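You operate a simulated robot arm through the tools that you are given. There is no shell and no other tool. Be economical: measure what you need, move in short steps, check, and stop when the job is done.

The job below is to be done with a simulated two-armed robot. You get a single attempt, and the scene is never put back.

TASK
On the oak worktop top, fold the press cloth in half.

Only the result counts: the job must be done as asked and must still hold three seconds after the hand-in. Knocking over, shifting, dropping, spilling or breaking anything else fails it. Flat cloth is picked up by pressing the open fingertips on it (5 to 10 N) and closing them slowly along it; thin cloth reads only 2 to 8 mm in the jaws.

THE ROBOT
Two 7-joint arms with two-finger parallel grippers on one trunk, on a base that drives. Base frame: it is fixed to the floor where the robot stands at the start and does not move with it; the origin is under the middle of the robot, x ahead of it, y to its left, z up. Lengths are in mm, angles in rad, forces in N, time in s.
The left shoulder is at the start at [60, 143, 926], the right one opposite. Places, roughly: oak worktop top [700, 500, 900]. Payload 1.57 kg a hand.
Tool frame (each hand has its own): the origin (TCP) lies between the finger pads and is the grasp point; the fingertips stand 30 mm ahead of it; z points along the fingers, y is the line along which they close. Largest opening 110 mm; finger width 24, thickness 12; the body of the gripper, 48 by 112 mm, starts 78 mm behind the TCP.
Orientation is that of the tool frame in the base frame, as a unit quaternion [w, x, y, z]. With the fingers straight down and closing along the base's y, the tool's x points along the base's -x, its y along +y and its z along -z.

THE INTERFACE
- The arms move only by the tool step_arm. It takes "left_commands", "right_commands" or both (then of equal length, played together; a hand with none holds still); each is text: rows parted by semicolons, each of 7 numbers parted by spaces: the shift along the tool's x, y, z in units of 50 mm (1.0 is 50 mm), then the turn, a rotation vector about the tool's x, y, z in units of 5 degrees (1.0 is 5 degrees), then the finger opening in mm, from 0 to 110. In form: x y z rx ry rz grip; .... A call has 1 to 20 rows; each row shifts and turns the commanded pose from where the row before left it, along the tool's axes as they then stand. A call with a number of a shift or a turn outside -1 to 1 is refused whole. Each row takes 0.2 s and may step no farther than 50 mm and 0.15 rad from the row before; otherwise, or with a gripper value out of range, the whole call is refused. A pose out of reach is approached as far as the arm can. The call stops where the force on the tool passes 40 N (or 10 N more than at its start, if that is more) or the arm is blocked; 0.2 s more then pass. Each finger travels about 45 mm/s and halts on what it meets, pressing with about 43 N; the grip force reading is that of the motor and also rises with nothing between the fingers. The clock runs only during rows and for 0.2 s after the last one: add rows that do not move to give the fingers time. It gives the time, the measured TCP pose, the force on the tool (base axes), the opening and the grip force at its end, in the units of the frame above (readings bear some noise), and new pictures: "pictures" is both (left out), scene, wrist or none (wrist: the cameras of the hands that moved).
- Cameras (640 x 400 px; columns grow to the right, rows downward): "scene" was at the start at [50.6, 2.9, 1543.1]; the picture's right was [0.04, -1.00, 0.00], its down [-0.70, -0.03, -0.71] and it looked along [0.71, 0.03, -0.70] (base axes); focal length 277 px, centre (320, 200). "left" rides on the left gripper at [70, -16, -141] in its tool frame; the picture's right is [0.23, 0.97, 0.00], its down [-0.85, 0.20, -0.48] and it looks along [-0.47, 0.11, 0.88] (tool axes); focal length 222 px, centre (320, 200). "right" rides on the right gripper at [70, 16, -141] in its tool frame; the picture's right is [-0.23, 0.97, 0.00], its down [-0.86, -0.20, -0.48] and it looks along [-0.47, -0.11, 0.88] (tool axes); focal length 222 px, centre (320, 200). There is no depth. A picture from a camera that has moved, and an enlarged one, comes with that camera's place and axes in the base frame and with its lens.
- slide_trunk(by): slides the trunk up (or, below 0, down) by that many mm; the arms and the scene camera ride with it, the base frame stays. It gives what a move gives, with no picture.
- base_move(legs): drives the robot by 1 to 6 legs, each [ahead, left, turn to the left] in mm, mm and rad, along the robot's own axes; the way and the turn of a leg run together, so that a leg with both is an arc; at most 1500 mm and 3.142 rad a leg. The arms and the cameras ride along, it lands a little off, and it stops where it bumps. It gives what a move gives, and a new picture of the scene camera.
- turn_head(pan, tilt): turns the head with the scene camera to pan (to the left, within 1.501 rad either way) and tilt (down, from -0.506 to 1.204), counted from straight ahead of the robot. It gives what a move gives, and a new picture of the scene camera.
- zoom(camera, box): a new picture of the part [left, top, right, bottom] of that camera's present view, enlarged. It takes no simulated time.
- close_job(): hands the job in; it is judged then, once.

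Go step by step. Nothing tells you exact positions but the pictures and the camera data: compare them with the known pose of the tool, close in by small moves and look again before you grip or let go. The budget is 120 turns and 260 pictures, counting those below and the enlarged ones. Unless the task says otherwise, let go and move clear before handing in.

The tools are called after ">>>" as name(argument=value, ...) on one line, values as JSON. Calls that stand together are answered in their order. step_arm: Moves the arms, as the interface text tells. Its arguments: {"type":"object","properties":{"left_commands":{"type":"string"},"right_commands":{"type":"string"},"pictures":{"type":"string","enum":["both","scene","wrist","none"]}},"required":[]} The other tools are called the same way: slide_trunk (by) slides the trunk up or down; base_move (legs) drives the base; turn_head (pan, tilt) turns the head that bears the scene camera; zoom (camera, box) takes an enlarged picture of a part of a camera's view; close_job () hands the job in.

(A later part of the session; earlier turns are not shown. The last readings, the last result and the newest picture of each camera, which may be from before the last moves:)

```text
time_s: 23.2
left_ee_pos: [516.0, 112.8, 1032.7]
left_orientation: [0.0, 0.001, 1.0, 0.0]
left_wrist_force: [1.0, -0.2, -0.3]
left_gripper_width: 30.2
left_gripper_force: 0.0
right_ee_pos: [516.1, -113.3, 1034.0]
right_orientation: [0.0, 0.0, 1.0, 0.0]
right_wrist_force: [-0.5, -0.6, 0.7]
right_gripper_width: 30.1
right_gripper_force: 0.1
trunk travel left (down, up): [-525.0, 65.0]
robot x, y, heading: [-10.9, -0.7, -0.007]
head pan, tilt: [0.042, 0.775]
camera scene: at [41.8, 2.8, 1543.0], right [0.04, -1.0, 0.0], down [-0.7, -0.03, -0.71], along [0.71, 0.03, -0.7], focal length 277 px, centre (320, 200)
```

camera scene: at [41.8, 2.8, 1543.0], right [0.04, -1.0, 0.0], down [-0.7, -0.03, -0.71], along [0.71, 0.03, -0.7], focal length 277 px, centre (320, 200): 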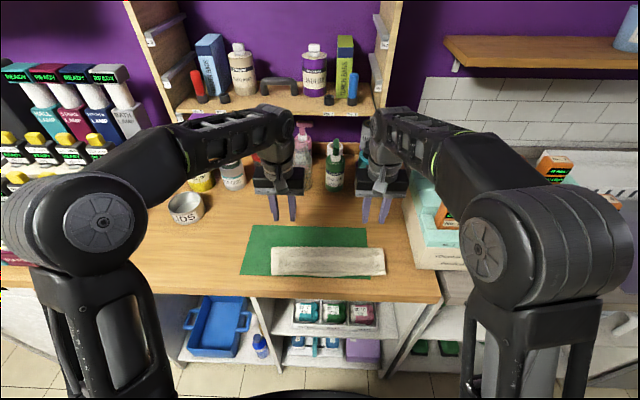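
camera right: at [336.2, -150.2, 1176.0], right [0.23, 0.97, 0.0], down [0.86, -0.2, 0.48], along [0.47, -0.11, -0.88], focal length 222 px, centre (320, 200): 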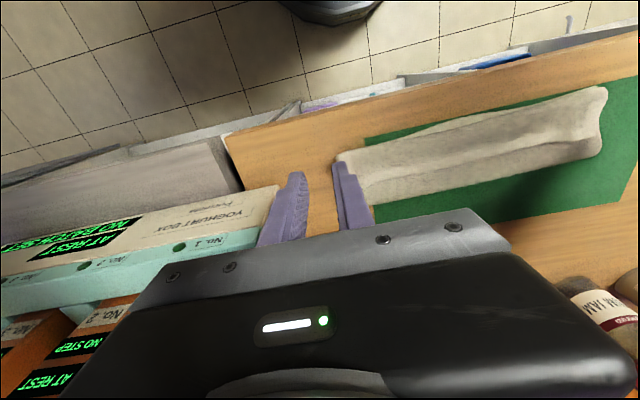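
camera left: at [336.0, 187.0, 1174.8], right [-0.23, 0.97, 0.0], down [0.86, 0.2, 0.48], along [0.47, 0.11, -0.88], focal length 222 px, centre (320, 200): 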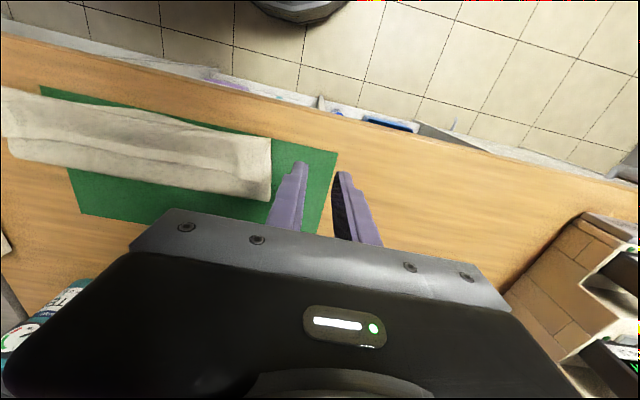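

I'll move the hands over the strip edge (x≈460) and down to about 50 mm above the cloth.

>>> step_arm(left_commands="0.373 0 0.45 0 0 0 30;0.373 0 0.45 0 0 0 30;0.373 0 0.45 0 0 0 30;0 0 0 0 0 0 30", right_commands="0.373 0 0.45 0 0 0 30;0.373 0 0.45 0 0 0 30;0.373 0 0.45 0 0 0 30;0 0 0 0 0 0 30", pictures="wrist")

```text
time_s: 24.2
left_ee_pos: [459.9, 112.5, 964.0]
left_orientation: [0.001, 0.001, 1.0, 0.0]
left_wrist_force: [0.4, -0.1, -0.6]
left_gripper_width: 30.2
left_gripper_force: 0.0
right_ee_pos: [457.9, -112.4, 966.8]
right_orientation: [0.0, 0.0, 1.0, 0.0]
right_wrist_force: [0.3, -0.2, -0.7]
right_gripper_width: 29.9
right_gripper_force: 0.0
trunk travel left (down, up): [-525.0, 65.0]
robot x, y, heading: [-12.0, -5.2, -0.002]
head pan, tilt: [0.042, 0.775]
camera right: at [388.5, -95.7, 1107.0], right [0.23, 0.97, 0.0], down [0.85, -0.2, 0.48], along [0.47, -0.11, -0.88], focal length 222 px, centre (320, 200)
camera left: at [389.4, 97.4, 1106.1], right [-0.23, 0.97, 0.0], down [0.85, 0.2, 0.48], along [0.47, 0.11, -0.88], focal length 222 px, centre (320, 200)
```

right: 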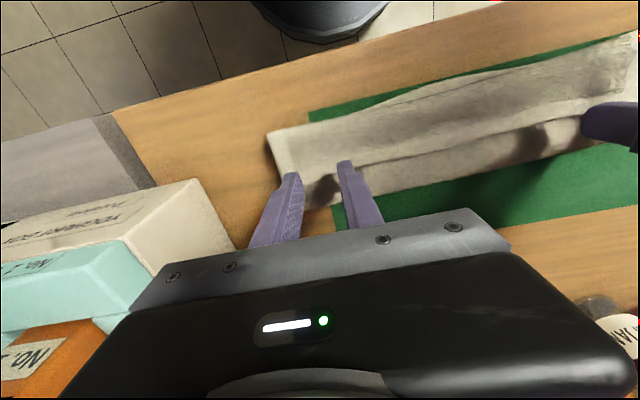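
left: 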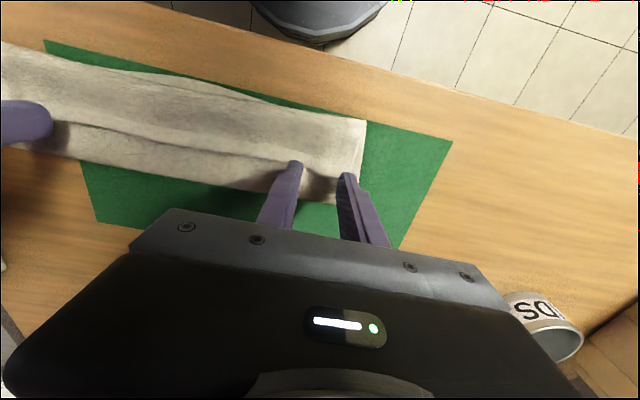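

Positions match: the strip edge is at x≈464. I'll descend to just above it, then press.

>>> step_arm(left_commands="0.08 0 0.24 0 0 0 30;0 0 0.2 0 0 0 30;0 0 0.04 0 0 0 30;0 0 0 0 0 0 30", right_commands="0.04 0 0.26 0 0 0 30;0 0 0.22 0 0 0 30;0 0 0.05 0 0 0 30;0 0 0 0 0 0 30", pictures="wrist")

```text
time_s: 25.2
left_ee_pos: [455.2, 111.5, 942.5]
left_orientation: [0.0, 0.001, 1.0, 0.0]
left_wrist_force: [-0.5, 0.3, 1.9]
left_gripper_width: 30.1
left_gripper_force: 0.0
right_ee_pos: [456.9, -111.9, 939.4]
right_orientation: [0.0, 0.001, 1.0, 0.0]
right_wrist_force: [-0.8, 0.3, 3.4]
right_gripper_width: 30.0
right_gripper_force: 0.1
trunk travel left (down, up): [-525.0, 65.0]
robot x, y, heading: [-11.5, -4.1, 0.003]
head pan, tilt: [0.042, 0.775]
camera right: at [387.0, -95.8, 1081.2], right [0.23, 0.97, 0.0], down [0.85, -0.2, 0.48], along [0.47, -0.11, -0.88], focal length 222 px, centre (320, 200)
camera left: at [385.1, 97.1, 1083.1], right [-0.23, 0.97, 0.0], down [0.85, 0.2, 0.48], along [0.47, 0.11, -0.88], focal length 222 px, centre (320, 200)
```

right: 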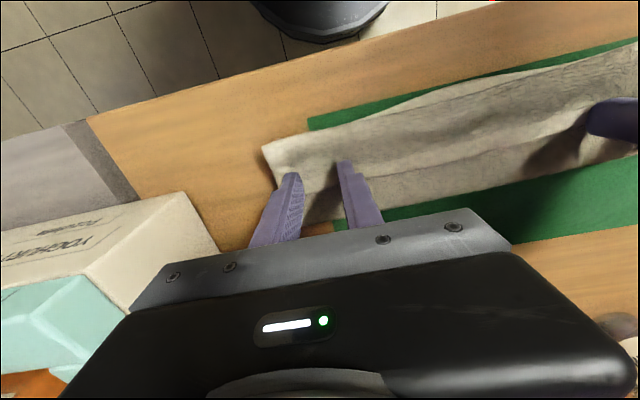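
left: 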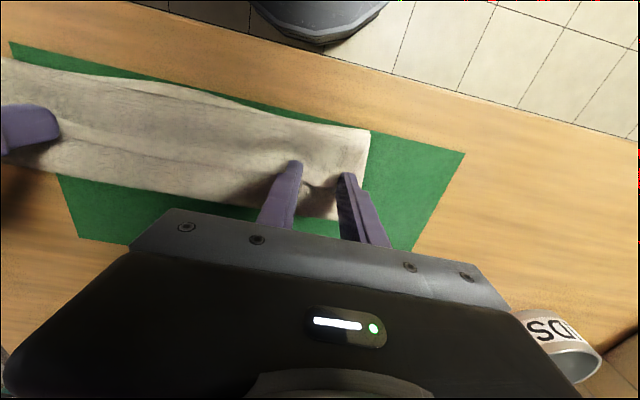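

Light contact. I'll add a millimetre of press, then close slowly to take the top layer.

>>> step_arm(left_commands="0 0 0.03 0 0 0 30;0 0 0 0 0 0 27;0 0 0 0 0 0 24;0 0 0 0 0 0 21;0 0 0 0 0 0 18;0 0 0 0 0 0 15;0 0 0 0 0 0 12;0 0 0 0 0 0 9;0 0 0 0 0 0 6;0 0 0 0 0 0 3;0 0 0 0 0 0 0;0 0 0 0 0 0 0;0 0 -0.3 0 0 0 0;0 0 -0.3 0 0 0 0;0 0 0 0 0 0 0", right_commands="0 0 0.02 0 0 0 30;0 0 0 0 0 0 27;0 0 0 0 0 0 24;0 0 0 0 0 0 21;0 0 0 0 0 0 18;0 0 0 0 0 0 15;0 0 0 0 0 0 12;0 0 0 0 0 0 9;0 0 0 0 0 0 6;0 0 0 0 0 0 3;0 0 0 0 0 0 0;0 0 0 0 0 0 0;0 0 -0.3 0 0 0 0;0 0 -0.3 0 0 0 0;0 0 0 0 0 0 0")

>>> zoom(camera="scene", box=[230, 190, 410, 300])

```text
time_s: 28.4
left_ee_pos: [455.0, 112.2, 969.7]
left_orientation: [0.0, 0.001, 1.0, 0.001]
left_wrist_force: [0.6, -8.1, -0.7]
left_gripper_width: 3.9
left_gripper_force: 24.7
right_ee_pos: [457.6, -114.1, 970.1]
right_orientation: [0.0, 0.0, 1.0, 0.0]
right_wrist_force: [-0.5, 8.2, -0.2]
right_gripper_width: 3.9
right_gripper_force: 24.4
trunk travel left (down, up): [-525.0, 65.0]
robot x, y, heading: [-8.7, -3.3, -0.002]
head pan, tilt: [0.042, 0.775]
camera scene: at [39.8, 2.8, 1543.1], right [0.04, -1.0, 0.0], down [-0.7, -0.03, -0.71], along [0.71, 0.03, -0.7], focal length 277 px, centre (320, 200)
camera right: at [387.4, -96.5, 1110.2], right [0.23, 0.97, 0.0], down [0.86, -0.2, 0.48], along [0.47, -0.11, -0.88], focal length 222 px, centre (320, 200)
camera left: at [386.0, 96.7, 1111.6], right [-0.23, 0.97, 0.0], down [0.86, 0.2, 0.48], along [0.47, 0.11, -0.88], focal length 222 px, centre (320, 200)
```

scene: 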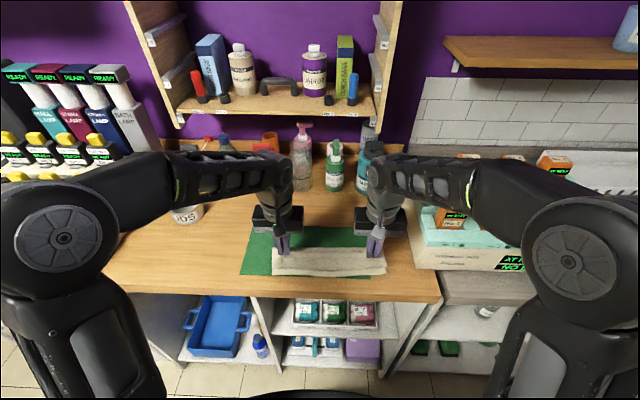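
right: 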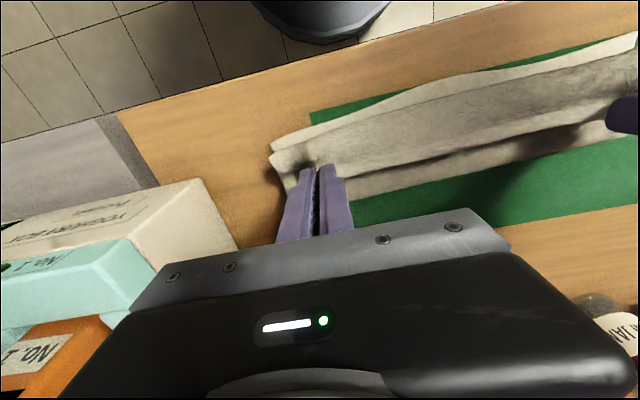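
left: 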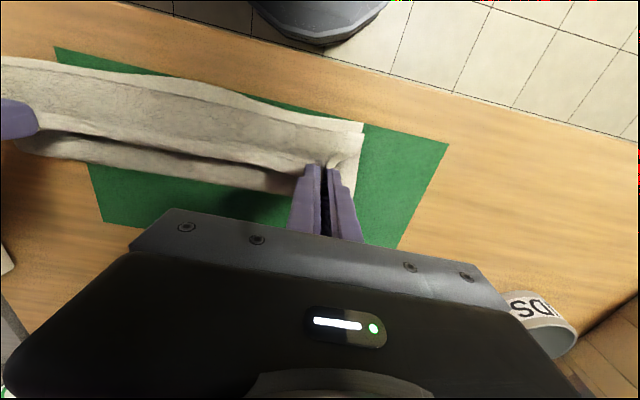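

```text
3.56 times, centred on (320, 245) of scene
camera zoom: at [39.8, 2.8, 1543.1], right [0.04, -1.0, 0.0], down [-0.7, -0.03, -0.71], along [0.71, 0.03, -0.7], focal length 985 px, centre (320, 40)
```

zoom: 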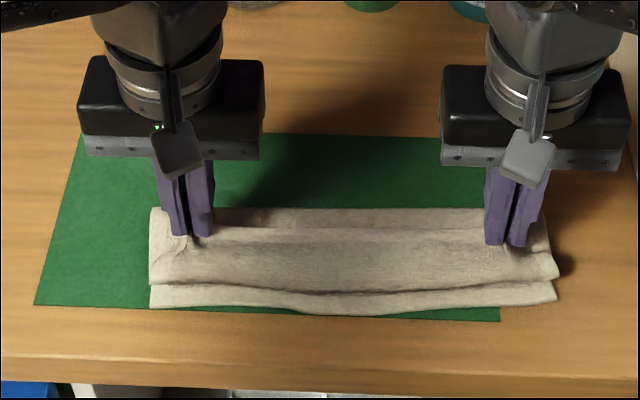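

Only the top layer is held, with about a 10 mm margin. I'll carry this edge up and back over the fold line so the lower half lies flat to mid-cloth again.

>>> step_arm(left_commands="-0.44 -0.04 -0.26 0 0 0 0;-0.44 0 -0.26 0 0 0 0;-0.44 0 -0.26 0 0 0 0;-0.44 0 -0.06 0 0 0 0;-0.44 0 -0.06 0 0 0 0;-0.44 0 -0.06 0 0 0 0;0 0 0 0 0 0 0;0 0 0 0 0 0 0", right_commands="-0.44 0.04 -0.26 0 0 0 0;-0.44 0 -0.26 0 0 0 0;-0.44 0 -0.26 0 0 0 0;-0.44 0 -0.06 0 0 0 0;-0.44 0 -0.06 0 0 0 0;-0.44 0 -0.06 0 0 0 0;0 0 0 0 0 0 0;0 0 0 0 0 0 0")

>>> zoom(camera="scene", box=[230, 190, 410, 300])

```text
time_s: 30.2
left_ee_pos: [587.3, 109.9, 1016.7]
left_orientation: [0.001, 0.0, 1.0, 0.0]
left_wrist_force: [0.7, -3.8, -0.2]
left_gripper_width: 3.5
left_gripper_force: 24.4
right_ee_pos: [589.3, -110.2, 1016.3]
right_orientation: [0.0, 0.0, 1.0, -0.001]
right_wrist_force: [-0.5, 4.4, 0.2]
right_gripper_width: 3.8
right_gripper_force: 24.8
trunk travel left (down, up): [-525.0, 65.0]
robot x, y, heading: [-9.1, -1.3, -0.005]
head pan, tilt: [0.042, 0.775]
camera scene: at [40.2, 2.8, 1543.1], right [0.04, -1.0, 0.0], down [-0.7, -0.03, -0.71], along [0.71, 0.03, -0.7], focal length 277 px, centre (320, 200)
camera right: at [519.2, -94.4, 1157.9], right [0.23, 0.97, 0.0], down [0.86, -0.2, 0.48], along [0.47, -0.11, -0.88], focal length 222 px, centre (320, 200)
camera left: at [517.7, 94.4, 1159.9], right [-0.23, 0.97, 0.0], down [0.86, 0.2, 0.48], along [0.47, 0.11, -0.88], focal length 222 px, centre (320, 200)
```

scene: 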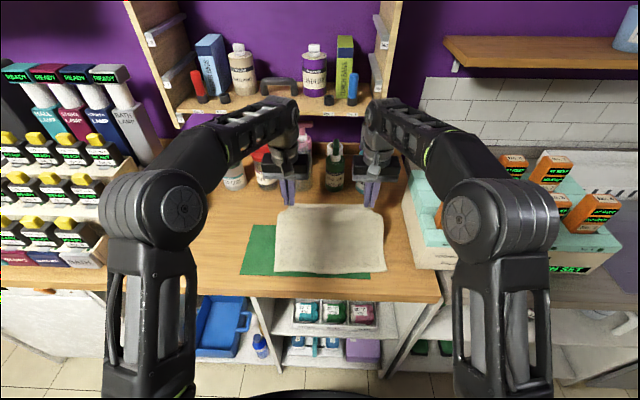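
right: 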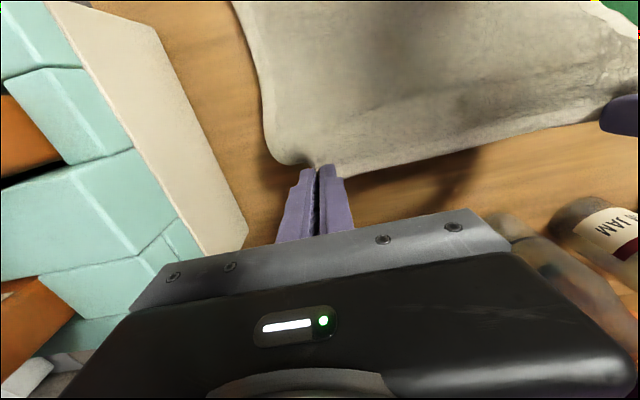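
left: 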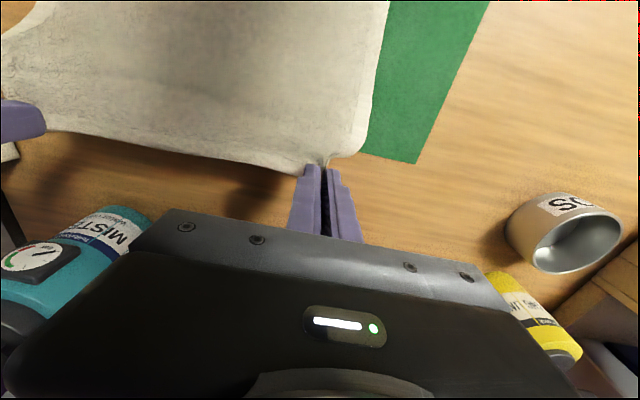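

```text
3.56 times, centred on (320, 245) of scene
camera zoom: at [40.2, 2.8, 1543.1], right [0.04, -1.0, 0.0], down [-0.7, -0.03, -0.71], along [0.71, 0.03, -0.7], focal length 985 px, centre (320, 40)
```

zoom: 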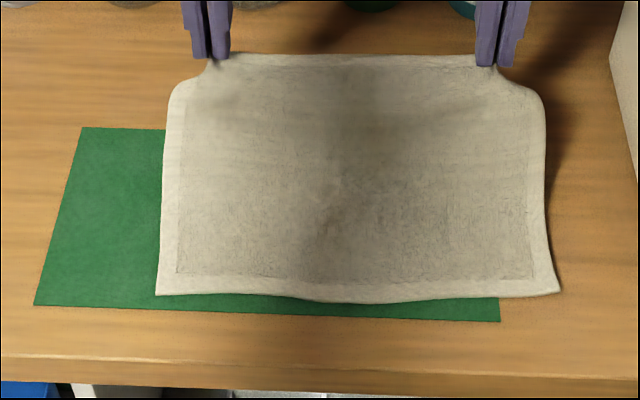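

The cloth is neatly unrolled again, with the near edge at x≈420–435 and the held margin small. I'll drive back 115 mm to carry the edge over the fold line.

>>> base_move(legs=[[-115, 0, 0]])

```text
time_s: 31.4
left_ee_pos: [471.0, 111.2, 1019.8]
left_orientation: [0.002, 0.0, 1.0, 0.0]
left_wrist_force: [0.3, -3.8, -0.1]
left_gripper_width: 3.7
left_gripper_force: 24.9
right_ee_pos: [473.0, -109.1, 1019.0]
right_orientation: [0.0, -0.002, 1.0, 0.001]
right_wrist_force: [0.1, 2.9, 0.4]
right_gripper_width: 3.6
right_gripper_force: 24.4
trunk travel left (down, up): [-525.0, 65.0]
robot x, y, heading: [-124.3, -2.5, -0.002]
head pan, tilt: [0.042, 0.775]
camera scene: at [-76.8, 2.9, 1543.2], right [0.04, -1.0, 0.0], down [-0.7, -0.03, -0.72], along [0.71, 0.03, -0.7], focal length 277 px, centre (320, 200)
```

scene: 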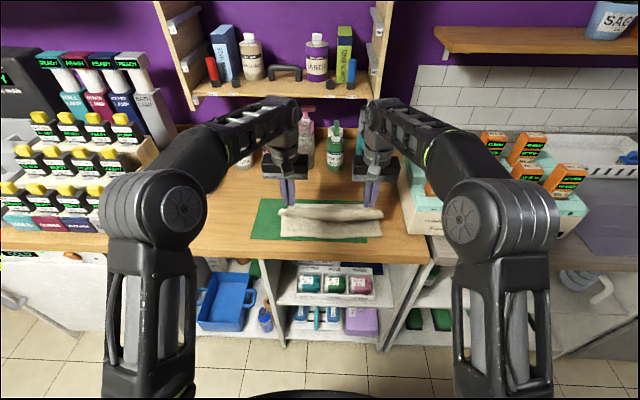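

Grips hold. I'll tilt both hands forward 70° about their tips while easing down.

>>> step_arm(left_commands="0.082 0 0.044 0 -1 0 0;0.086 0 0.04 0 -1 0 0;0.09 0 0.036 0 -1 0 0;0.094 0 0.032 0 -1 0 0;0.098 0 0.028 0 -1 0 0;0.1 0 0.024 0 -1 0 0;0.102 0 0.02 0 -1 0 0;0.102 0 0.016 0 -1 0 0;0.104 0 0.01 0 -1 0 0;0.105 0 0.006 0 -1 0 0;0.105 0 0.002 0 -1 0 0;0.105 0 -0.003 0 -1 0 0;0.104 0 -0.008 0 -1 0 0;0.104 0 -0.012 0 -1 0 0;0 0 0 0 0 0 0", right_commands="0.068 0 0.044 0 -1 0 0;0.072 0 0.042 0 -1 0 0;0.075 0 0.04 0 -1 0 0;0.078 0 0.037 0 -1 0 0;0.082 0 0.034 0 -1 0 0;0.086 0 0.031 0 -1 0 0;0.09 0 0.027 0 -1 0 0;0.092 0 0.024 0 -1 0 0;0.094 0 0.02 0 -1 0 0;0.096 0 0.016 0 -1 0 0;0.097 0 0.012 0 -1 0 0;0.098 0 0.008 0 -1 0 0;0.099 0 0.004 0 -1 0 0;0.099 0 0 0 -1 0 0;0 0 0 0 0 0 0", pictures="wrist")

>>> zoom(camera="scene", box=[230, 150, 410, 260])

```text
time_s: 34.6
left_ee_pos: [421.3, 111.3, 971.2]
left_orientation: [0.574, 0.0, 0.819, -0.001]
left_wrist_force: [0.1, -3.6, -0.3]
left_gripper_width: 3.6
left_gripper_force: 23.7
right_ee_pos: [432.2, -108.9, 968.9]
right_orientation: [0.575, 0.001, 0.818, 0.001]
right_wrist_force: [-0.3, 3.7, -0.5]
right_gripper_width: 3.6
right_gripper_force: 24.7
trunk travel left (down, up): [-525.0, 65.0]
robot x, y, heading: [-126.5, -4.2, 0.002]
head pan, tilt: [0.042, 0.775]
camera right: at [275.3, -93.1, 951.3], right [0.08, 0.97, 0.22], down [-0.16, -0.2, 0.97], along [0.98, -0.11, 0.14], focal length 222 px, centre (320, 200)
camera left: at [263.8, 94.9, 953.9], right [-0.08, 0.97, -0.21], down [-0.16, 0.2, 0.97], along [0.98, 0.11, 0.14], focal length 222 px, centre (320, 200)
```

right: 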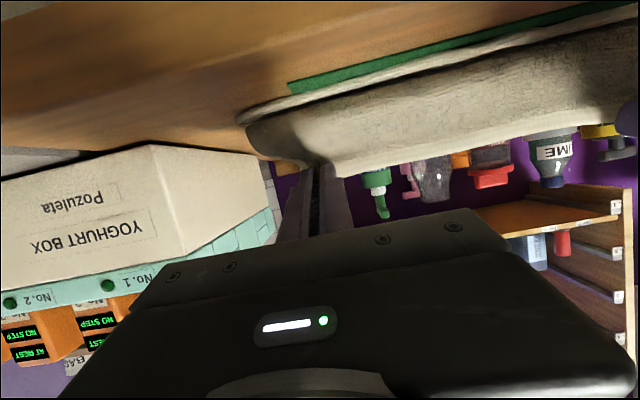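
left: 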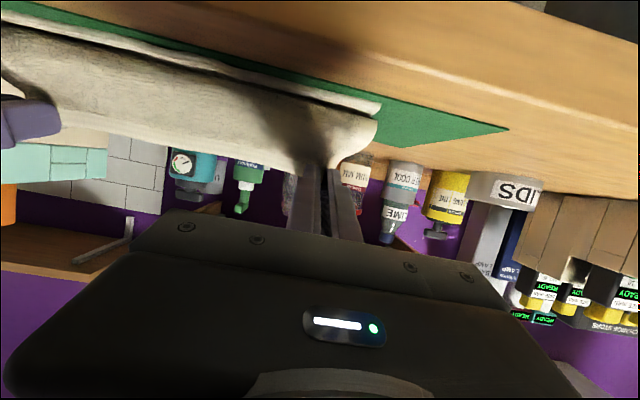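

```text
3.56 times, centred on (320, 205) of scene
camera zoom: at [-75.3, 3.0, 1543.1], right [0.04, -1.0, 0.0], down [-0.7, -0.03, -0.71], along [0.71, 0.03, -0.7], focal length 985 px, centre (320, 182)
```

zoom: 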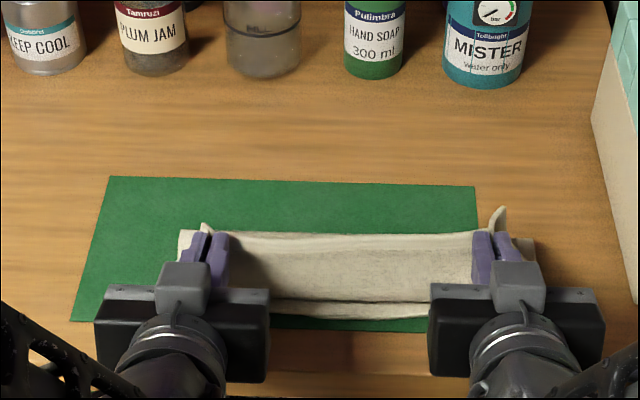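

Nicely hanging. I'll tilt to nearly horizontal while lowering onto the near half.

>>> step_arm(left_commands="0.133 0 0 0 -0.45 0 0;0.133 0 0 0 -0.45 0 0;0.133 0 0 0 -0.45 0 0;0.133 0 0 0 -0.45 0 0;0.133 0 0 0 -0.45 0 0;0.133 0 0 0 -0.45 0 0;0.1 0 0 0 -0.45 0 0;0 0 0 0 0 0 0", right_commands="0.133 0 0.01 0 -0.45 0 0;0.133 0 0.01 0 -0.45 0 0;0.133 0 0.01 0 -0.45 0 0;0.133 0 0.01 0 -0.45 0 0;0.133 0 0.01 0 -0.45 0 0;0.133 0 0.01 0 -0.45 0 0;0.08 0 0 0 -0.45 0 0;0 0 0 0 0 0 0", pictures="wrist")

>>> zoom(camera="scene", box=[230, 150, 410, 260])

```text
time_s: 36.4
left_ee_pos: [439.8, 105.2, 960.3]
left_orientation: [0.678, 0.0, 0.735, 0.002]
left_wrist_force: [0.2, -0.1, -0.2]
left_gripper_width: 3.6
left_gripper_force: 24.5
left hand out of reach, approached as far as the arm can: row 6, 7
right_ee_pos: [449.9, -104.3, 952.4]
right_orientation: [0.678, -0.001, 0.735, 0.0]
right_wrist_force: [0.1, -0.6, 1.1]
right_gripper_width: 3.7
right_gripper_force: 24.8
right hand out of reach, approached as far as the arm can: row 6, 7
trunk travel left (down, up): [-525.0, 65.0]
robot x, y, heading: [-126.0, 0.8, 0.0]
head pan, tilt: [0.042, 0.775]
camera right: at [303.4, -88.6, 893.4], right [0.02, 0.97, 0.23], down [-0.41, -0.2, 0.89], along [0.91, -0.11, 0.39], focal length 222 px, centre (320, 200)
camera left: at [293.9, 89.7, 903.0], right [-0.02, 0.97, -0.22], down [-0.41, 0.2, 0.89], along [0.91, 0.11, 0.39], focal length 222 px, centre (320, 200)
```

right: 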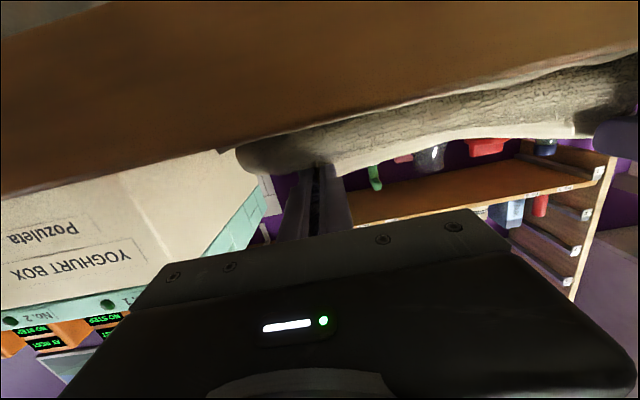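
left: 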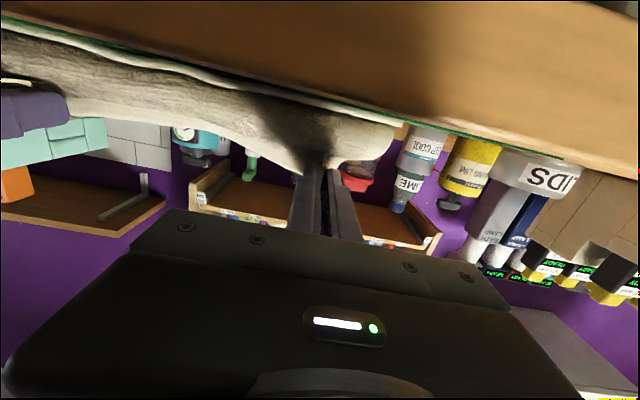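

```text
3.56 times, centred on (320, 205) of scene
camera zoom: at [-74.9, 2.9, 1543.1], right [0.04, -1.0, 0.0], down [-0.7, -0.03, -0.71], along [0.71, 0.03, -0.7], focal length 985 px, centre (320, 182)
```

zoom: 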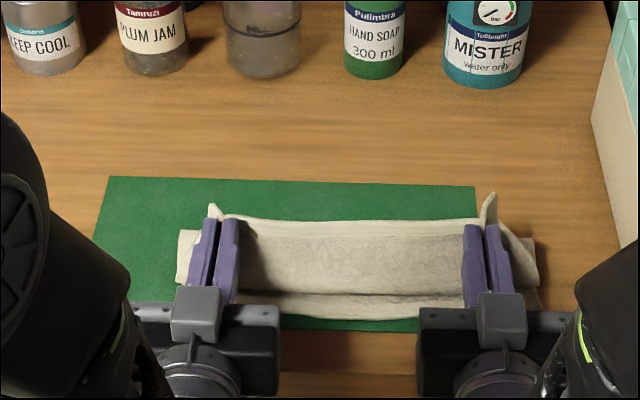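

The arms are too folded at this tilt. I'll raise and extend the hands forward, then drive back 65 mm to gain arm room without pulling the cloth.

>>> step_arm(left_commands="-0.2 0 0.5 0 0 0 0;-0.2 0 0.5 0 0 0 0;0 0 0.4 0 0 0 0;0 0 0 0 0 0 0", right_commands="-0.2 0 0.5 0 0 0 0;-0.2 0 0.5 0 0 0 0;0 0 0.4 0 0 0 0;0 0 0 0 0 0 0", pictures="none")

>>> base_move(legs=[[-62, 0, 0]])

>>> zoom(camera="scene", box=[230, 140, 410, 250])

```text
time_s: 37.3
left_ee_pos: [508.0, 104.6, 976.9]
left_orientation: [0.68, 0.001, 0.733, 0.0]
left_wrist_force: [0.2, -0.3, 0.4]
left_gripper_width: 3.6
left_gripper_force: 24.3
right_ee_pos: [514.1, -104.8, 962.1]
right_orientation: [0.673, -0.001, 0.739, -0.002]
right_wrist_force: [-15.7, -3.9, 4.7]
right_gripper_width: 3.7
right_gripper_force: 24.6
trunk travel left (down, up): [-525.0, 65.0]
robot x, y, heading: [-127.7, -2.5, -0.004]
head pan, tilt: [0.042, 0.775]
stopped in row 4 (right hand): the force on the tool passed its limit (the readings are from after the stop); the commanded pose is now the measured one
```

```text
time_s: 38.2
left_ee_pos: [446.2, 104.8, 977.0]
left_orientation: [0.682, 0.001, 0.732, 0.0]
left_wrist_force: [-0.8, -0.3, -0.2]
left_gripper_width: 3.6
left_gripper_force: 24.5
right_ee_pos: [452.6, -103.9, 964.9]
right_orientation: [0.676, 0.0, 0.737, -0.002]
right_wrist_force: [-0.7, -0.1, 0.3]
right_gripper_width: 3.8
right_gripper_force: 24.8
trunk travel left (down, up): [-525.0, 65.0]
robot x, y, heading: [-183.2, 0.2, -0.002]
head pan, tilt: [0.042, 0.775]
camera scene: at [-138.2, 2.8, 1543.2], right [0.04, -1.0, 0.0], down [-0.7, -0.03, -0.72], along [0.71, 0.03, -0.7], focal length 277 px, centre (320, 200)
```

scene: 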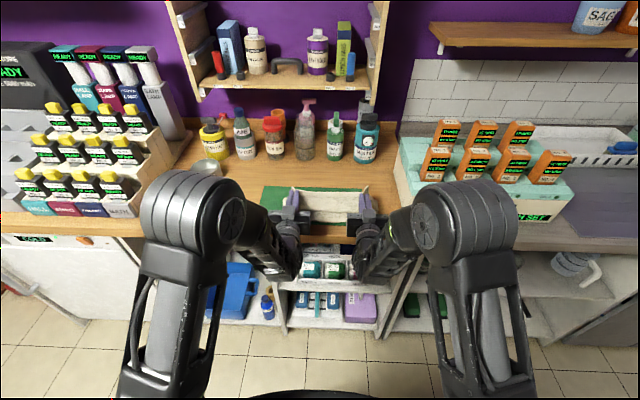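

```text
3.56 times, centred on (320, 195) of scene
camera zoom: at [-138.2, 2.8, 1543.2], right [0.04, -1.0, 0.0], down [-0.7, -0.03, -0.72], along [0.71, 0.03, -0.7], focal length 985 px, centre (320, 218)
```

zoom: 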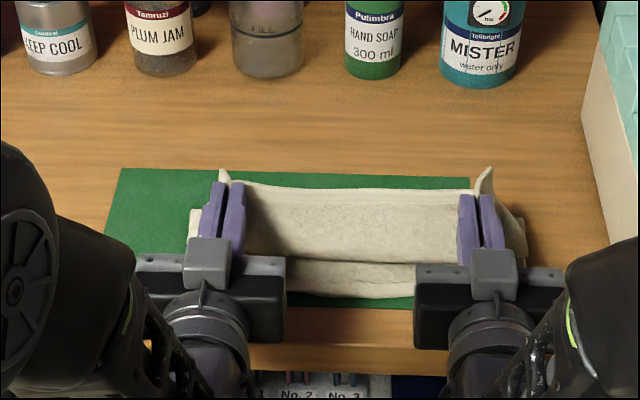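

The right camera bracket briefly touched the worktop's front edge, and it is clear now. I'll lower the edge to its landing spot, spreading the hands slightly to keep the cloth's width.

>>> step_arm(left_commands="0.198 0.03 -0.1 0 0 0 0;0.198 0.03 -0.1 0 0 0 0;0.198 0.03 -0.1 0 0 0 0;0.198 0.03 -0.1 0 0 0 0;0.198 0 -0.1 0 0 0 0;0.12 0 -0.1 0 0 0 0;0 0 0 0 0 0 0", right_commands="0.156 -0.03 -0.076 0 0 0 0;0.156 -0.03 -0.076 0 0 0 0;0.156 -0.03 -0.076 0 0 0 0;0.156 -0.03 -0.076 0 0 0 0;0.156 0 -0.076 0 0 0 0;0.1 0 -0.076 0 0 0 0;0 0 0 0 0 0 0", pictures="wrist")

>>> zoom(camera="scene", box=[230, 140, 410, 250])

```text
time_s: 39.9
left_ee_pos: [414.8, 104.5, 927.3]
left_orientation: [0.679, 0.0, 0.734, 0.003]
left_wrist_force: [1.4, 0.1, 2.7]
left_gripper_width: 3.7
left_gripper_force: 24.4
left hand out of reach, approached as far as the arm can: row 4, 6
right_ee_pos: [427.2, -104.9, 923.7]
right_orientation: [0.676, 0.002, 0.737, -0.005]
right_wrist_force: [2.6, 0.1, 8.9]
right_gripper_width: 3.6
right_gripper_force: 24.7
right hand out of reach, approached as far as the arm can: row 4
trunk travel left (down, up): [-525.0, 65.0]
robot x, y, heading: [-187.3, 0.1, 0.002]
head pan, tilt: [0.042, 0.775]
camera right: at [280.6, -87.7, 865.5], right [0.03, 0.97, 0.22], down [-0.41, -0.19, 0.89], along [0.91, -0.12, 0.39], focal length 222 px, centre (320, 200)
camera left: at [268.2, 87.7, 868.7], right [-0.02, 0.97, -0.22], down [-0.41, 0.19, 0.89], along [0.91, 0.11, 0.4], focal length 222 px, centre (320, 200)
```

right: 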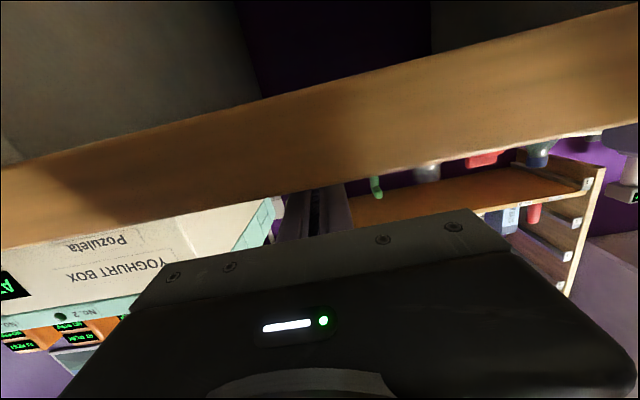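
left: 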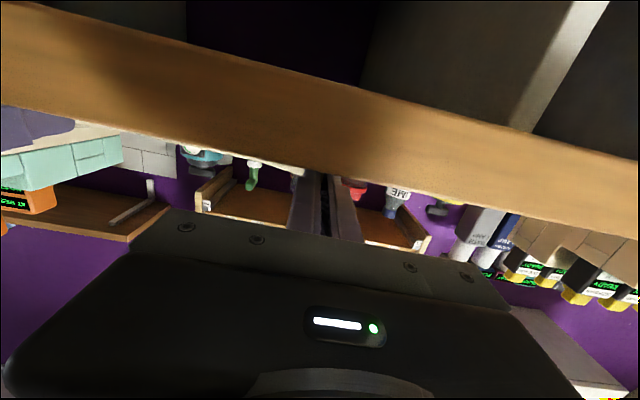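

```text
3.56 times, centred on (320, 195) of scene
camera zoom: at [-137.1, 2.9, 1543.3], right [0.04, -1.0, 0.0], down [-0.7, -0.03, -0.71], along [0.71, 0.03, -0.7], focal length 985 px, centre (320, 218)
```

zoom: 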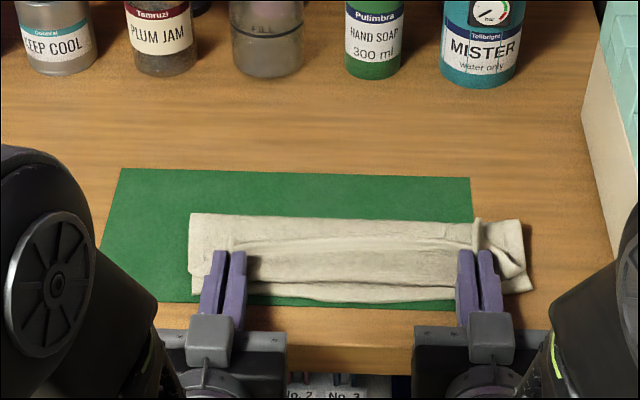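

Landed, with the strip standing upright. I'll unload slightly, open the fingers, and withdraw by driving straight back so nothing drags sideways.

>>> step_arm(left_commands="-0.02 0 0 0 0 0 0;0 0 0 0 0 0 6;0 0 0 0 0 0 12;0 0 0 0 0 0 18;0 0 0 0 0 0 24;0 0 0 0 0 0 24", right_commands="-0.06 0 0 0 0 0 0;0 0 0 0 0 0 6;0 0 0 0 0 0 12;0 0 0 0 0 0 18;0 0 0 0 0 0 24;0 0 0 0 0 0 24", pictures="none")

>>> zoom(camera="scene", box=[230, 140, 410, 250])

>>> base_move(legs=[[-80, 0, 0]])

>>> zoom(camera="scene", box=[230, 120, 410, 230])

```text
time_s: 41.2
left_ee_pos: [413.3, 103.8, 928.1]
left_orientation: [0.68, -0.001, 0.733, 0.002]
left_wrist_force: [-0.6, -0.1, 1.1]
left_gripper_width: 23.3
left_gripper_force: 0.1
right_ee_pos: [427.2, -105.6, 925.6]
right_orientation: [0.675, 0.001, 0.738, -0.004]
right_wrist_force: [0.6, -0.3, 1.9]
right_gripper_width: 21.6
right_gripper_force: 0.0
trunk travel left (down, up): [-525.0, 65.0]
robot x, y, heading: [-187.5, -6.3, 0.0]
head pan, tilt: [0.042, 0.775]
```

```text
3.56 times, centred on (320, 195) of scene
camera zoom: at [-136.8, 2.8, 1543.1], right [0.04, -1.0, 0.0], down [-0.7, -0.03, -0.71], along [0.71, 0.03, -0.7], focal length 985 px, centre (320, 218)
```

zoom: 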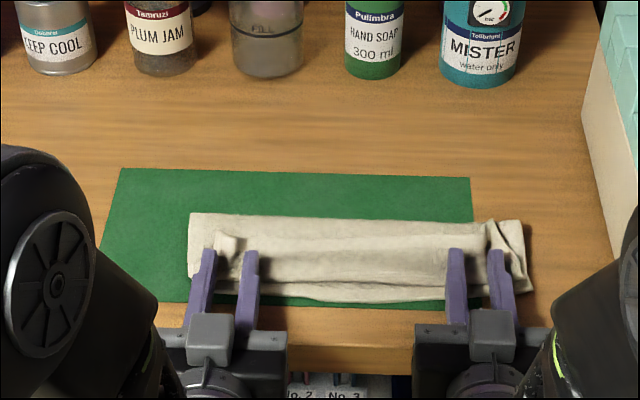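

```text
time_s: 42.3
left_ee_pos: [333.6, 103.9, 928.8]
left_orientation: [0.68, 0.0, 0.733, 0.002]
left_wrist_force: [-0.3, -0.1, -0.5]
left_gripper_width: 24.2
left_gripper_force: 0.0
right_ee_pos: [346.2, -105.8, 925.6]
right_orientation: [0.676, 0.001, 0.737, -0.004]
right_wrist_force: [0.9, 0.2, 1.6]
right_gripper_width: 23.8
right_gripper_force: 0.0
trunk travel left (down, up): [-525.0, 65.0]
robot x, y, heading: [-268.2, -0.2, 0.003]
head pan, tilt: [0.042, 0.775]
camera scene: at [-218.4, 2.7, 1543.2], right [0.04, -1.0, 0.0], down [-0.7, -0.03, -0.72], along [0.71, 0.03, -0.7], focal length 277 px, centre (320, 200)
```

scene: 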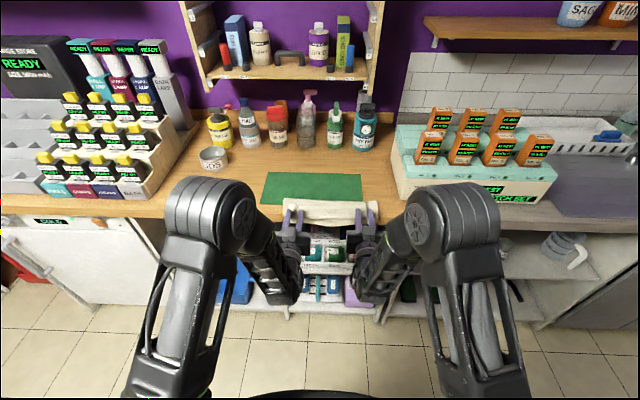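

```text
3.56 times, centred on (320, 175) of scene
camera zoom: at [-218.4, 2.7, 1543.2], right [0.04, -1.0, 0.0], down [-0.7, -0.03, -0.72], along [0.71, 0.03, -0.7], focal length 985 px, centre (320, 289)
```

zoom: 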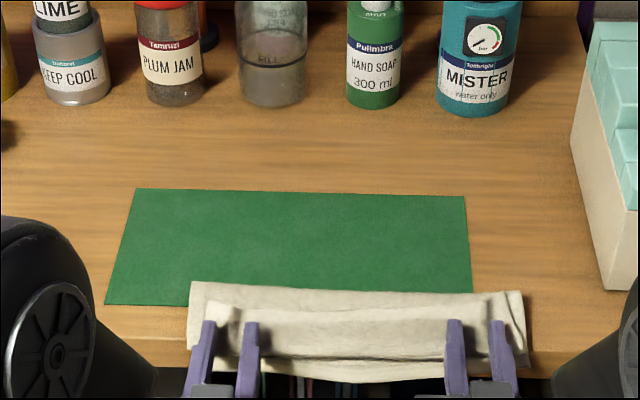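

Bad: the cloth clung to the pads and slid about 80 mm toward me with the hands. I'll close on the same corners again, then lift, and later carry the edge back to the far side to reset it.

>>> step_arm(left_commands="0 0 0 0 0 0 18;0 0 0 0 0 0 12;0 0 0 0 0 0 6;0 0 0 0 0 0 0;0 0 0 0 0 0 0;0 0 0 0 0 0 0;-0.3 0 0 0 0 0 0;-0.3 0 0 0 0 0 0;-0.3 0 0 0 0 0 0;-0.3 0 0 0 0 0 0;0 0 0 0 0 0 0", right_commands="0 0 0 0 0 0 18;0 0 0 0 0 0 12;0 0 0 0 0 0 6;0 0 0 0 0 0 0;0 0 0 0 0 0 0;0 0 0 0 0 0 0;-0.3 0 0 0 0 0 0;-0.3 0 0 0 0 0 0;-0.3 0 0 0 0 0 0;-0.3 0 0 0 0 0 0;0 0 0 0 0 0 0", pictures="wrist")

>>> zoom(camera="scene", box=[230, 120, 410, 230])

```text
time_s: 44.7
left_ee_pos: [338.8, 102.3, 986.8]
left_orientation: [0.679, 0.001, 0.734, 0.002]
left_wrist_force: [-0.9, -0.2, -0.6]
left_gripper_width: 2.9
left_gripper_force: 24.8
right_ee_pos: [353.0, -105.4, 985.6]
right_orientation: [0.675, 0.001, 0.738, -0.004]
right_wrist_force: [0.2, 0.6, -0.7]
right_gripper_width: 3.5
right_gripper_force: 24.3
trunk travel left (down, up): [-525.0, 65.0]
robot x, y, heading: [-264.0, 1.3, -0.0]
head pan, tilt: [0.042, 0.775]
camera right: at [206.2, -88.2, 927.7], right [0.03, 0.97, 0.22], down [-0.4, -0.19, 0.9], along [0.92, -0.12, 0.39], focal length 222 px, centre (320, 200)
camera left: at [192.9, 86.8, 928.6], right [-0.02, 0.97, -0.22], down [-0.41, 0.2, 0.89], along [0.91, 0.11, 0.4], focal length 222 px, centre (320, 200)
```

right: 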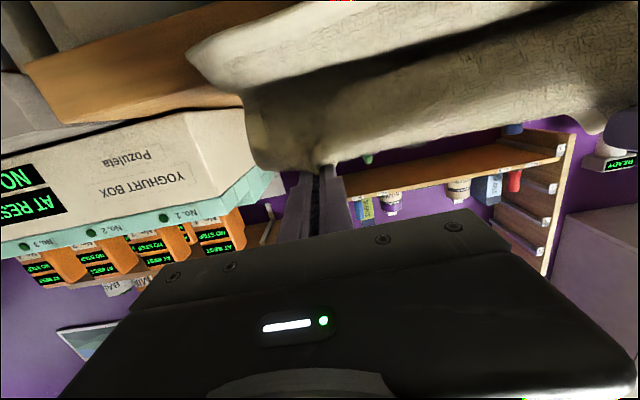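
left: 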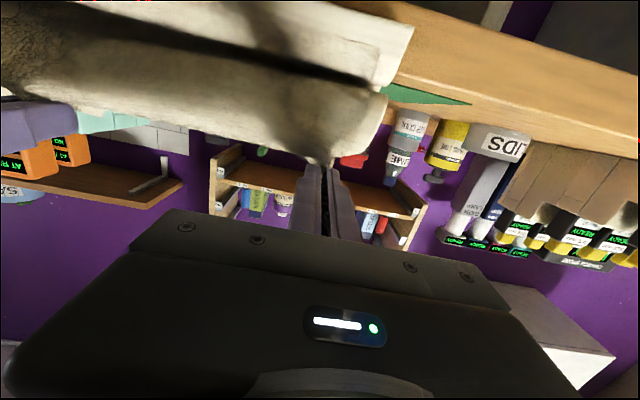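

```text
3.56 times, centred on (320, 175) of scene
camera zoom: at [-216.5, 2.7, 1543.1], right [0.04, -1.0, 0.0], down [-0.7, -0.03, -0.71], along [0.71, 0.03, -0.7], focal length 985 px, centre (320, 289)
```

zoom: 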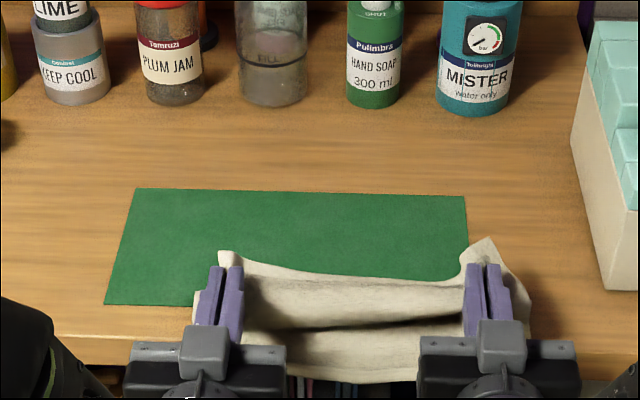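

Both corners are held again and the mat hasn't moved. I'll drive forward 120 mm with the edge raised.

>>> base_move(legs=[[120, 0, 0]])

```text
time_s: 46.0
left_ee_pos: [460.5, 102.0, 986.7]
left_orientation: [0.68, 0.0, 0.734, 0.002]
left_wrist_force: [-0.4, -1.0, -0.1]
left_gripper_width: 2.9
left_gripper_force: 24.8
right_ee_pos: [473.7, -107.5, 983.9]
right_orientation: [0.675, 0.001, 0.738, -0.004]
right_wrist_force: [0.4, 0.2, -0.9]
right_gripper_width: 3.5
right_gripper_force: 24.6
trunk travel left (down, up): [-525.0, 65.0]
robot x, y, heading: [-149.0, -2.4, 0.003]
head pan, tilt: [0.042, 0.775]
camera scene: at [-94.5, 2.7, 1543.0], right [0.04, -1.0, 0.0], down [-0.7, -0.03, -0.71], along [0.71, 0.03, -0.7], focal length 277 px, centre (320, 200)
```

scene: 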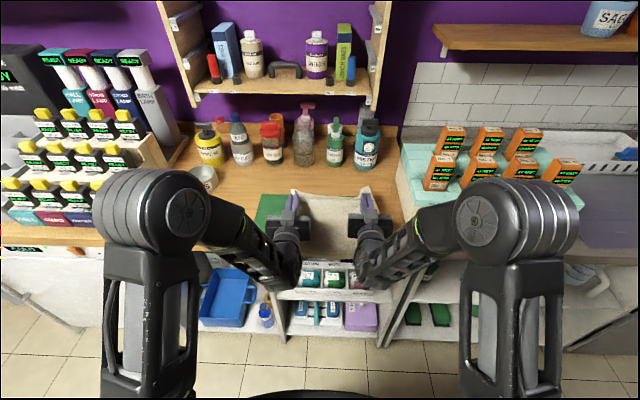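

I'll turn the hands back to pointing down, about their tips.

>>> step_arm(left_commands="-0.052 0 0 0 1 0 0;-0.052 0 0 0 1 0 0;-0.052 0 0 0 1 0 0;-0.052 0 0 0 1 0 0;-0.052 0 0 0 1 0 0;-0.052 0 0 0 1 0 0;-0.052 0 0 0 1 0 0;-0.052 0 0 0 1 0 0;-0.052 0 0 0 1 0 0;-0.052 0 0 0 1 0 0;-0.052 0 0 0 1 0 0;-0.052 0 0 0 1 0 0;-0.052 0 0 0 1 0 0;-0.052 0 0 0 1 0 0;-0.052 0 0 0 1 0 0;-0.052 0 0 0 1 0 0;-0.052 0 0 0 1 0 0;0 0 0 0 0 0 0", right_commands="-0.052 0 0 0 1 0 0;-0.052 0 0 0 1 0 0;-0.052 0 0 0 1 0 0;-0.052 0 0 0 1 0 0;-0.052 0 0 0 1 0 0;-0.052 0 0 0 1 0 0;-0.052 0 0 0 1 0 0;-0.052 0 0 0 1 0 0;-0.052 0 0 0 1 0 0;-0.052 0 0 0 1 0 0;-0.052 0 0 0 1 0 0;-0.052 0 0 0 1 0 0;-0.052 0 0 0 1 0 0;-0.052 0 0 0 1 0 0;-0.052 0 0 0 1 0 0;-0.052 0 0 0 1 0 0;-0.052 0 0 0 1 0 0;0 0 0 0 0 0 0", pictures="none")

>>> base_move(legs=[[110, 0, 0]])

>>> zoom(camera="scene", box=[220, 160, 420, 285])

```text
time_s: 49.8
left_ee_pos: [484.1, 104.5, 1007.2]
left_orientation: [0.006, -0.002, 1.0, 0.001]
left_wrist_force: [0.0, 0.4, -0.2]
left_gripper_width: 2.8
left_gripper_force: 24.2
left hand out of reach, approached as far as the arm can: row 17
right_ee_pos: [500.5, -105.3, 1015.3]
right_orientation: [0.021, 0.004, 1.0, -0.002]
right_wrist_force: [0.9, 1.2, 0.2]
right_gripper_width: 3.6
right_gripper_force: 24.3
trunk travel left (down, up): [-525.0, 65.0]
robot x, y, heading: [-147.5, -1.9, -0.004]
head pan, tilt: [0.042, 0.775]
```

```text
time_s: 51.0
left_ee_pos: [594.7, 103.7, 1006.7]
left_orientation: [0.005, -0.001, 1.0, 0.002]
left_wrist_force: [0.4, -0.3, 0.6]
left_gripper_width: 2.8
left_gripper_force: 23.6
right_ee_pos: [612.2, -107.0, 1013.8]
right_orientation: [0.021, 0.006, 1.0, -0.003]
right_wrist_force: [-0.9, 0.4, 0.0]
right_gripper_width: 3.3
right_gripper_force: 24.4
trunk travel left (down, up): [-525.0, 65.0]
robot x, y, heading: [-36.5, -1.7, -0.004]
head pan, tilt: [0.042, 0.775]
camera scene: at [16.8, 2.5, 1543.0], right [0.04, -1.0, 0.0], down [-0.7, -0.03, -0.71], along [0.71, 0.03, -0.7], focal length 277 px, centre (320, 200)
```

scene: 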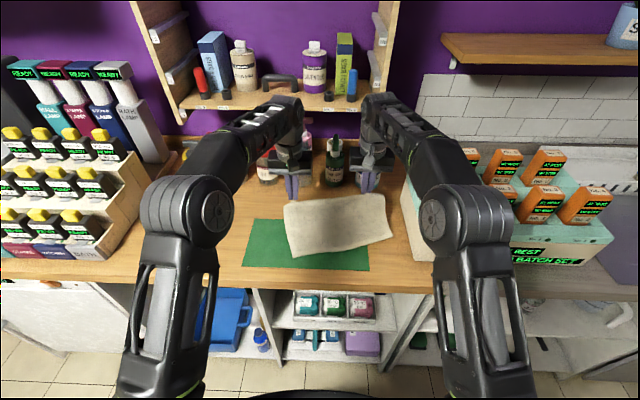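

```text
3.20 times, centred on (320, 222) of scene
camera zoom: at [16.8, 2.5, 1543.0], right [0.04, -1.0, 0.0], down [-0.7, -0.03, -0.71], along [0.71, 0.03, -0.7], focal length 887 px, centre (320, 128)
```

zoom: 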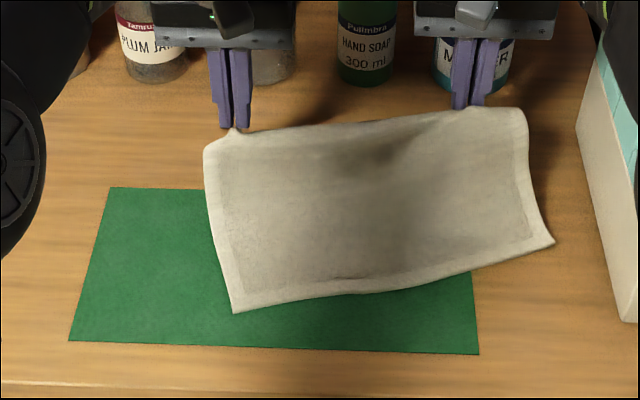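

The cloth is back on the worktop but yawed about 17°. I'll lift it clear so it hangs straight, then lay it down again near edge first.

>>> step_arm(left_commands="0.2 0.02 -0.567 0 0 0 0;0.3 0.02 -0.567 0 0 0 0;0.3 0.02 -0.567 0 0 0 0;0.35 0.02 -0.567 0 0 0 0;0.35 0 -0.567 0 0 0 0;0.4 0 -0.567 0 0 0 0;0 0 0 0 0 0 0;0 0 0 0 0 0 0", right_commands="0.256 -0.02 -0.543 0 0 0 0;0.356 -0.02 -0.543 0 0 0 0;0.356 -0.02 -0.543 0 0 0 0;0.406 -0.02 -0.543 0 0 0 0;0.406 0 -0.543 0 0 0 0;0.456 0 -0.543 0 0 0 0;0 0 0 0 0 0 0;0 0 0 0 0 0 0", pictures="scene")

>>> zoom(camera="scene", box=[220, 160, 420, 285])

```text
time_s: 52.8
left_ee_pos: [582.7, 104.9, 1037.5]
left_orientation: [0.009, -0.002, 1.0, 0.001]
left_wrist_force: [-0.2, -0.2, 0.4]
left_gripper_width: 2.7
left_gripper_force: 24.3
left hand out of reach, approached as far as the arm can: row 1, 2, 3, 4, 5, 6
right_ee_pos: [593.1, -108.5, 1042.2]
right_orientation: [0.025, 0.006, 1.0, -0.002]
right_wrist_force: [0.6, 0.5, 0.1]
right_gripper_width: 3.2
right_gripper_force: 24.7
right hand out of reach, approached as far as the arm can: row 1, 2, 3, 4, 5, 6
trunk travel left (down, up): [-525.0, 65.0]
robot x, y, heading: [-36.8, -1.0, -0.001]
head pan, tilt: [0.042, 0.775]
camera scene: at [15.1, 2.5, 1543.1], right [0.04, -1.0, 0.0], down [-0.7, -0.03, -0.71], along [0.71, 0.03, -0.7], focal length 277 px, centre (320, 200)
```

scene: 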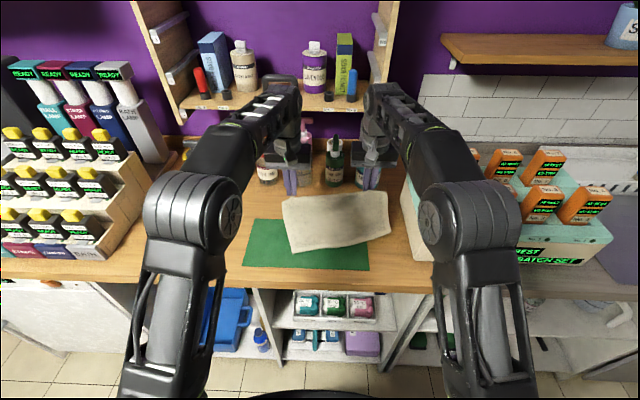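

```text
3.20 times, centred on (320, 222) of scene
camera zoom: at [15.1, 2.5, 1543.1], right [0.04, -1.0, 0.0], down [-0.7, -0.03, -0.71], along [0.71, 0.03, -0.7], focal length 887 px, centre (320, 128)
```

zoom: 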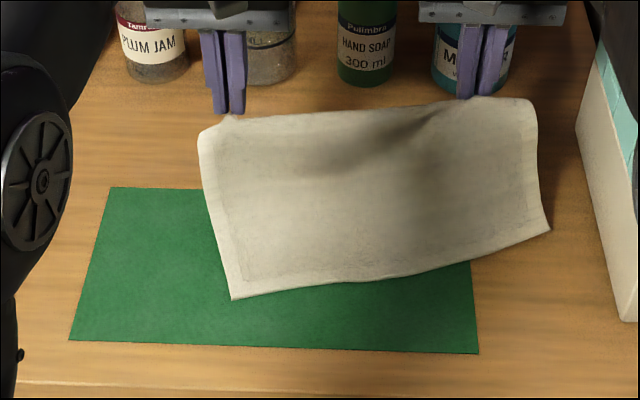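

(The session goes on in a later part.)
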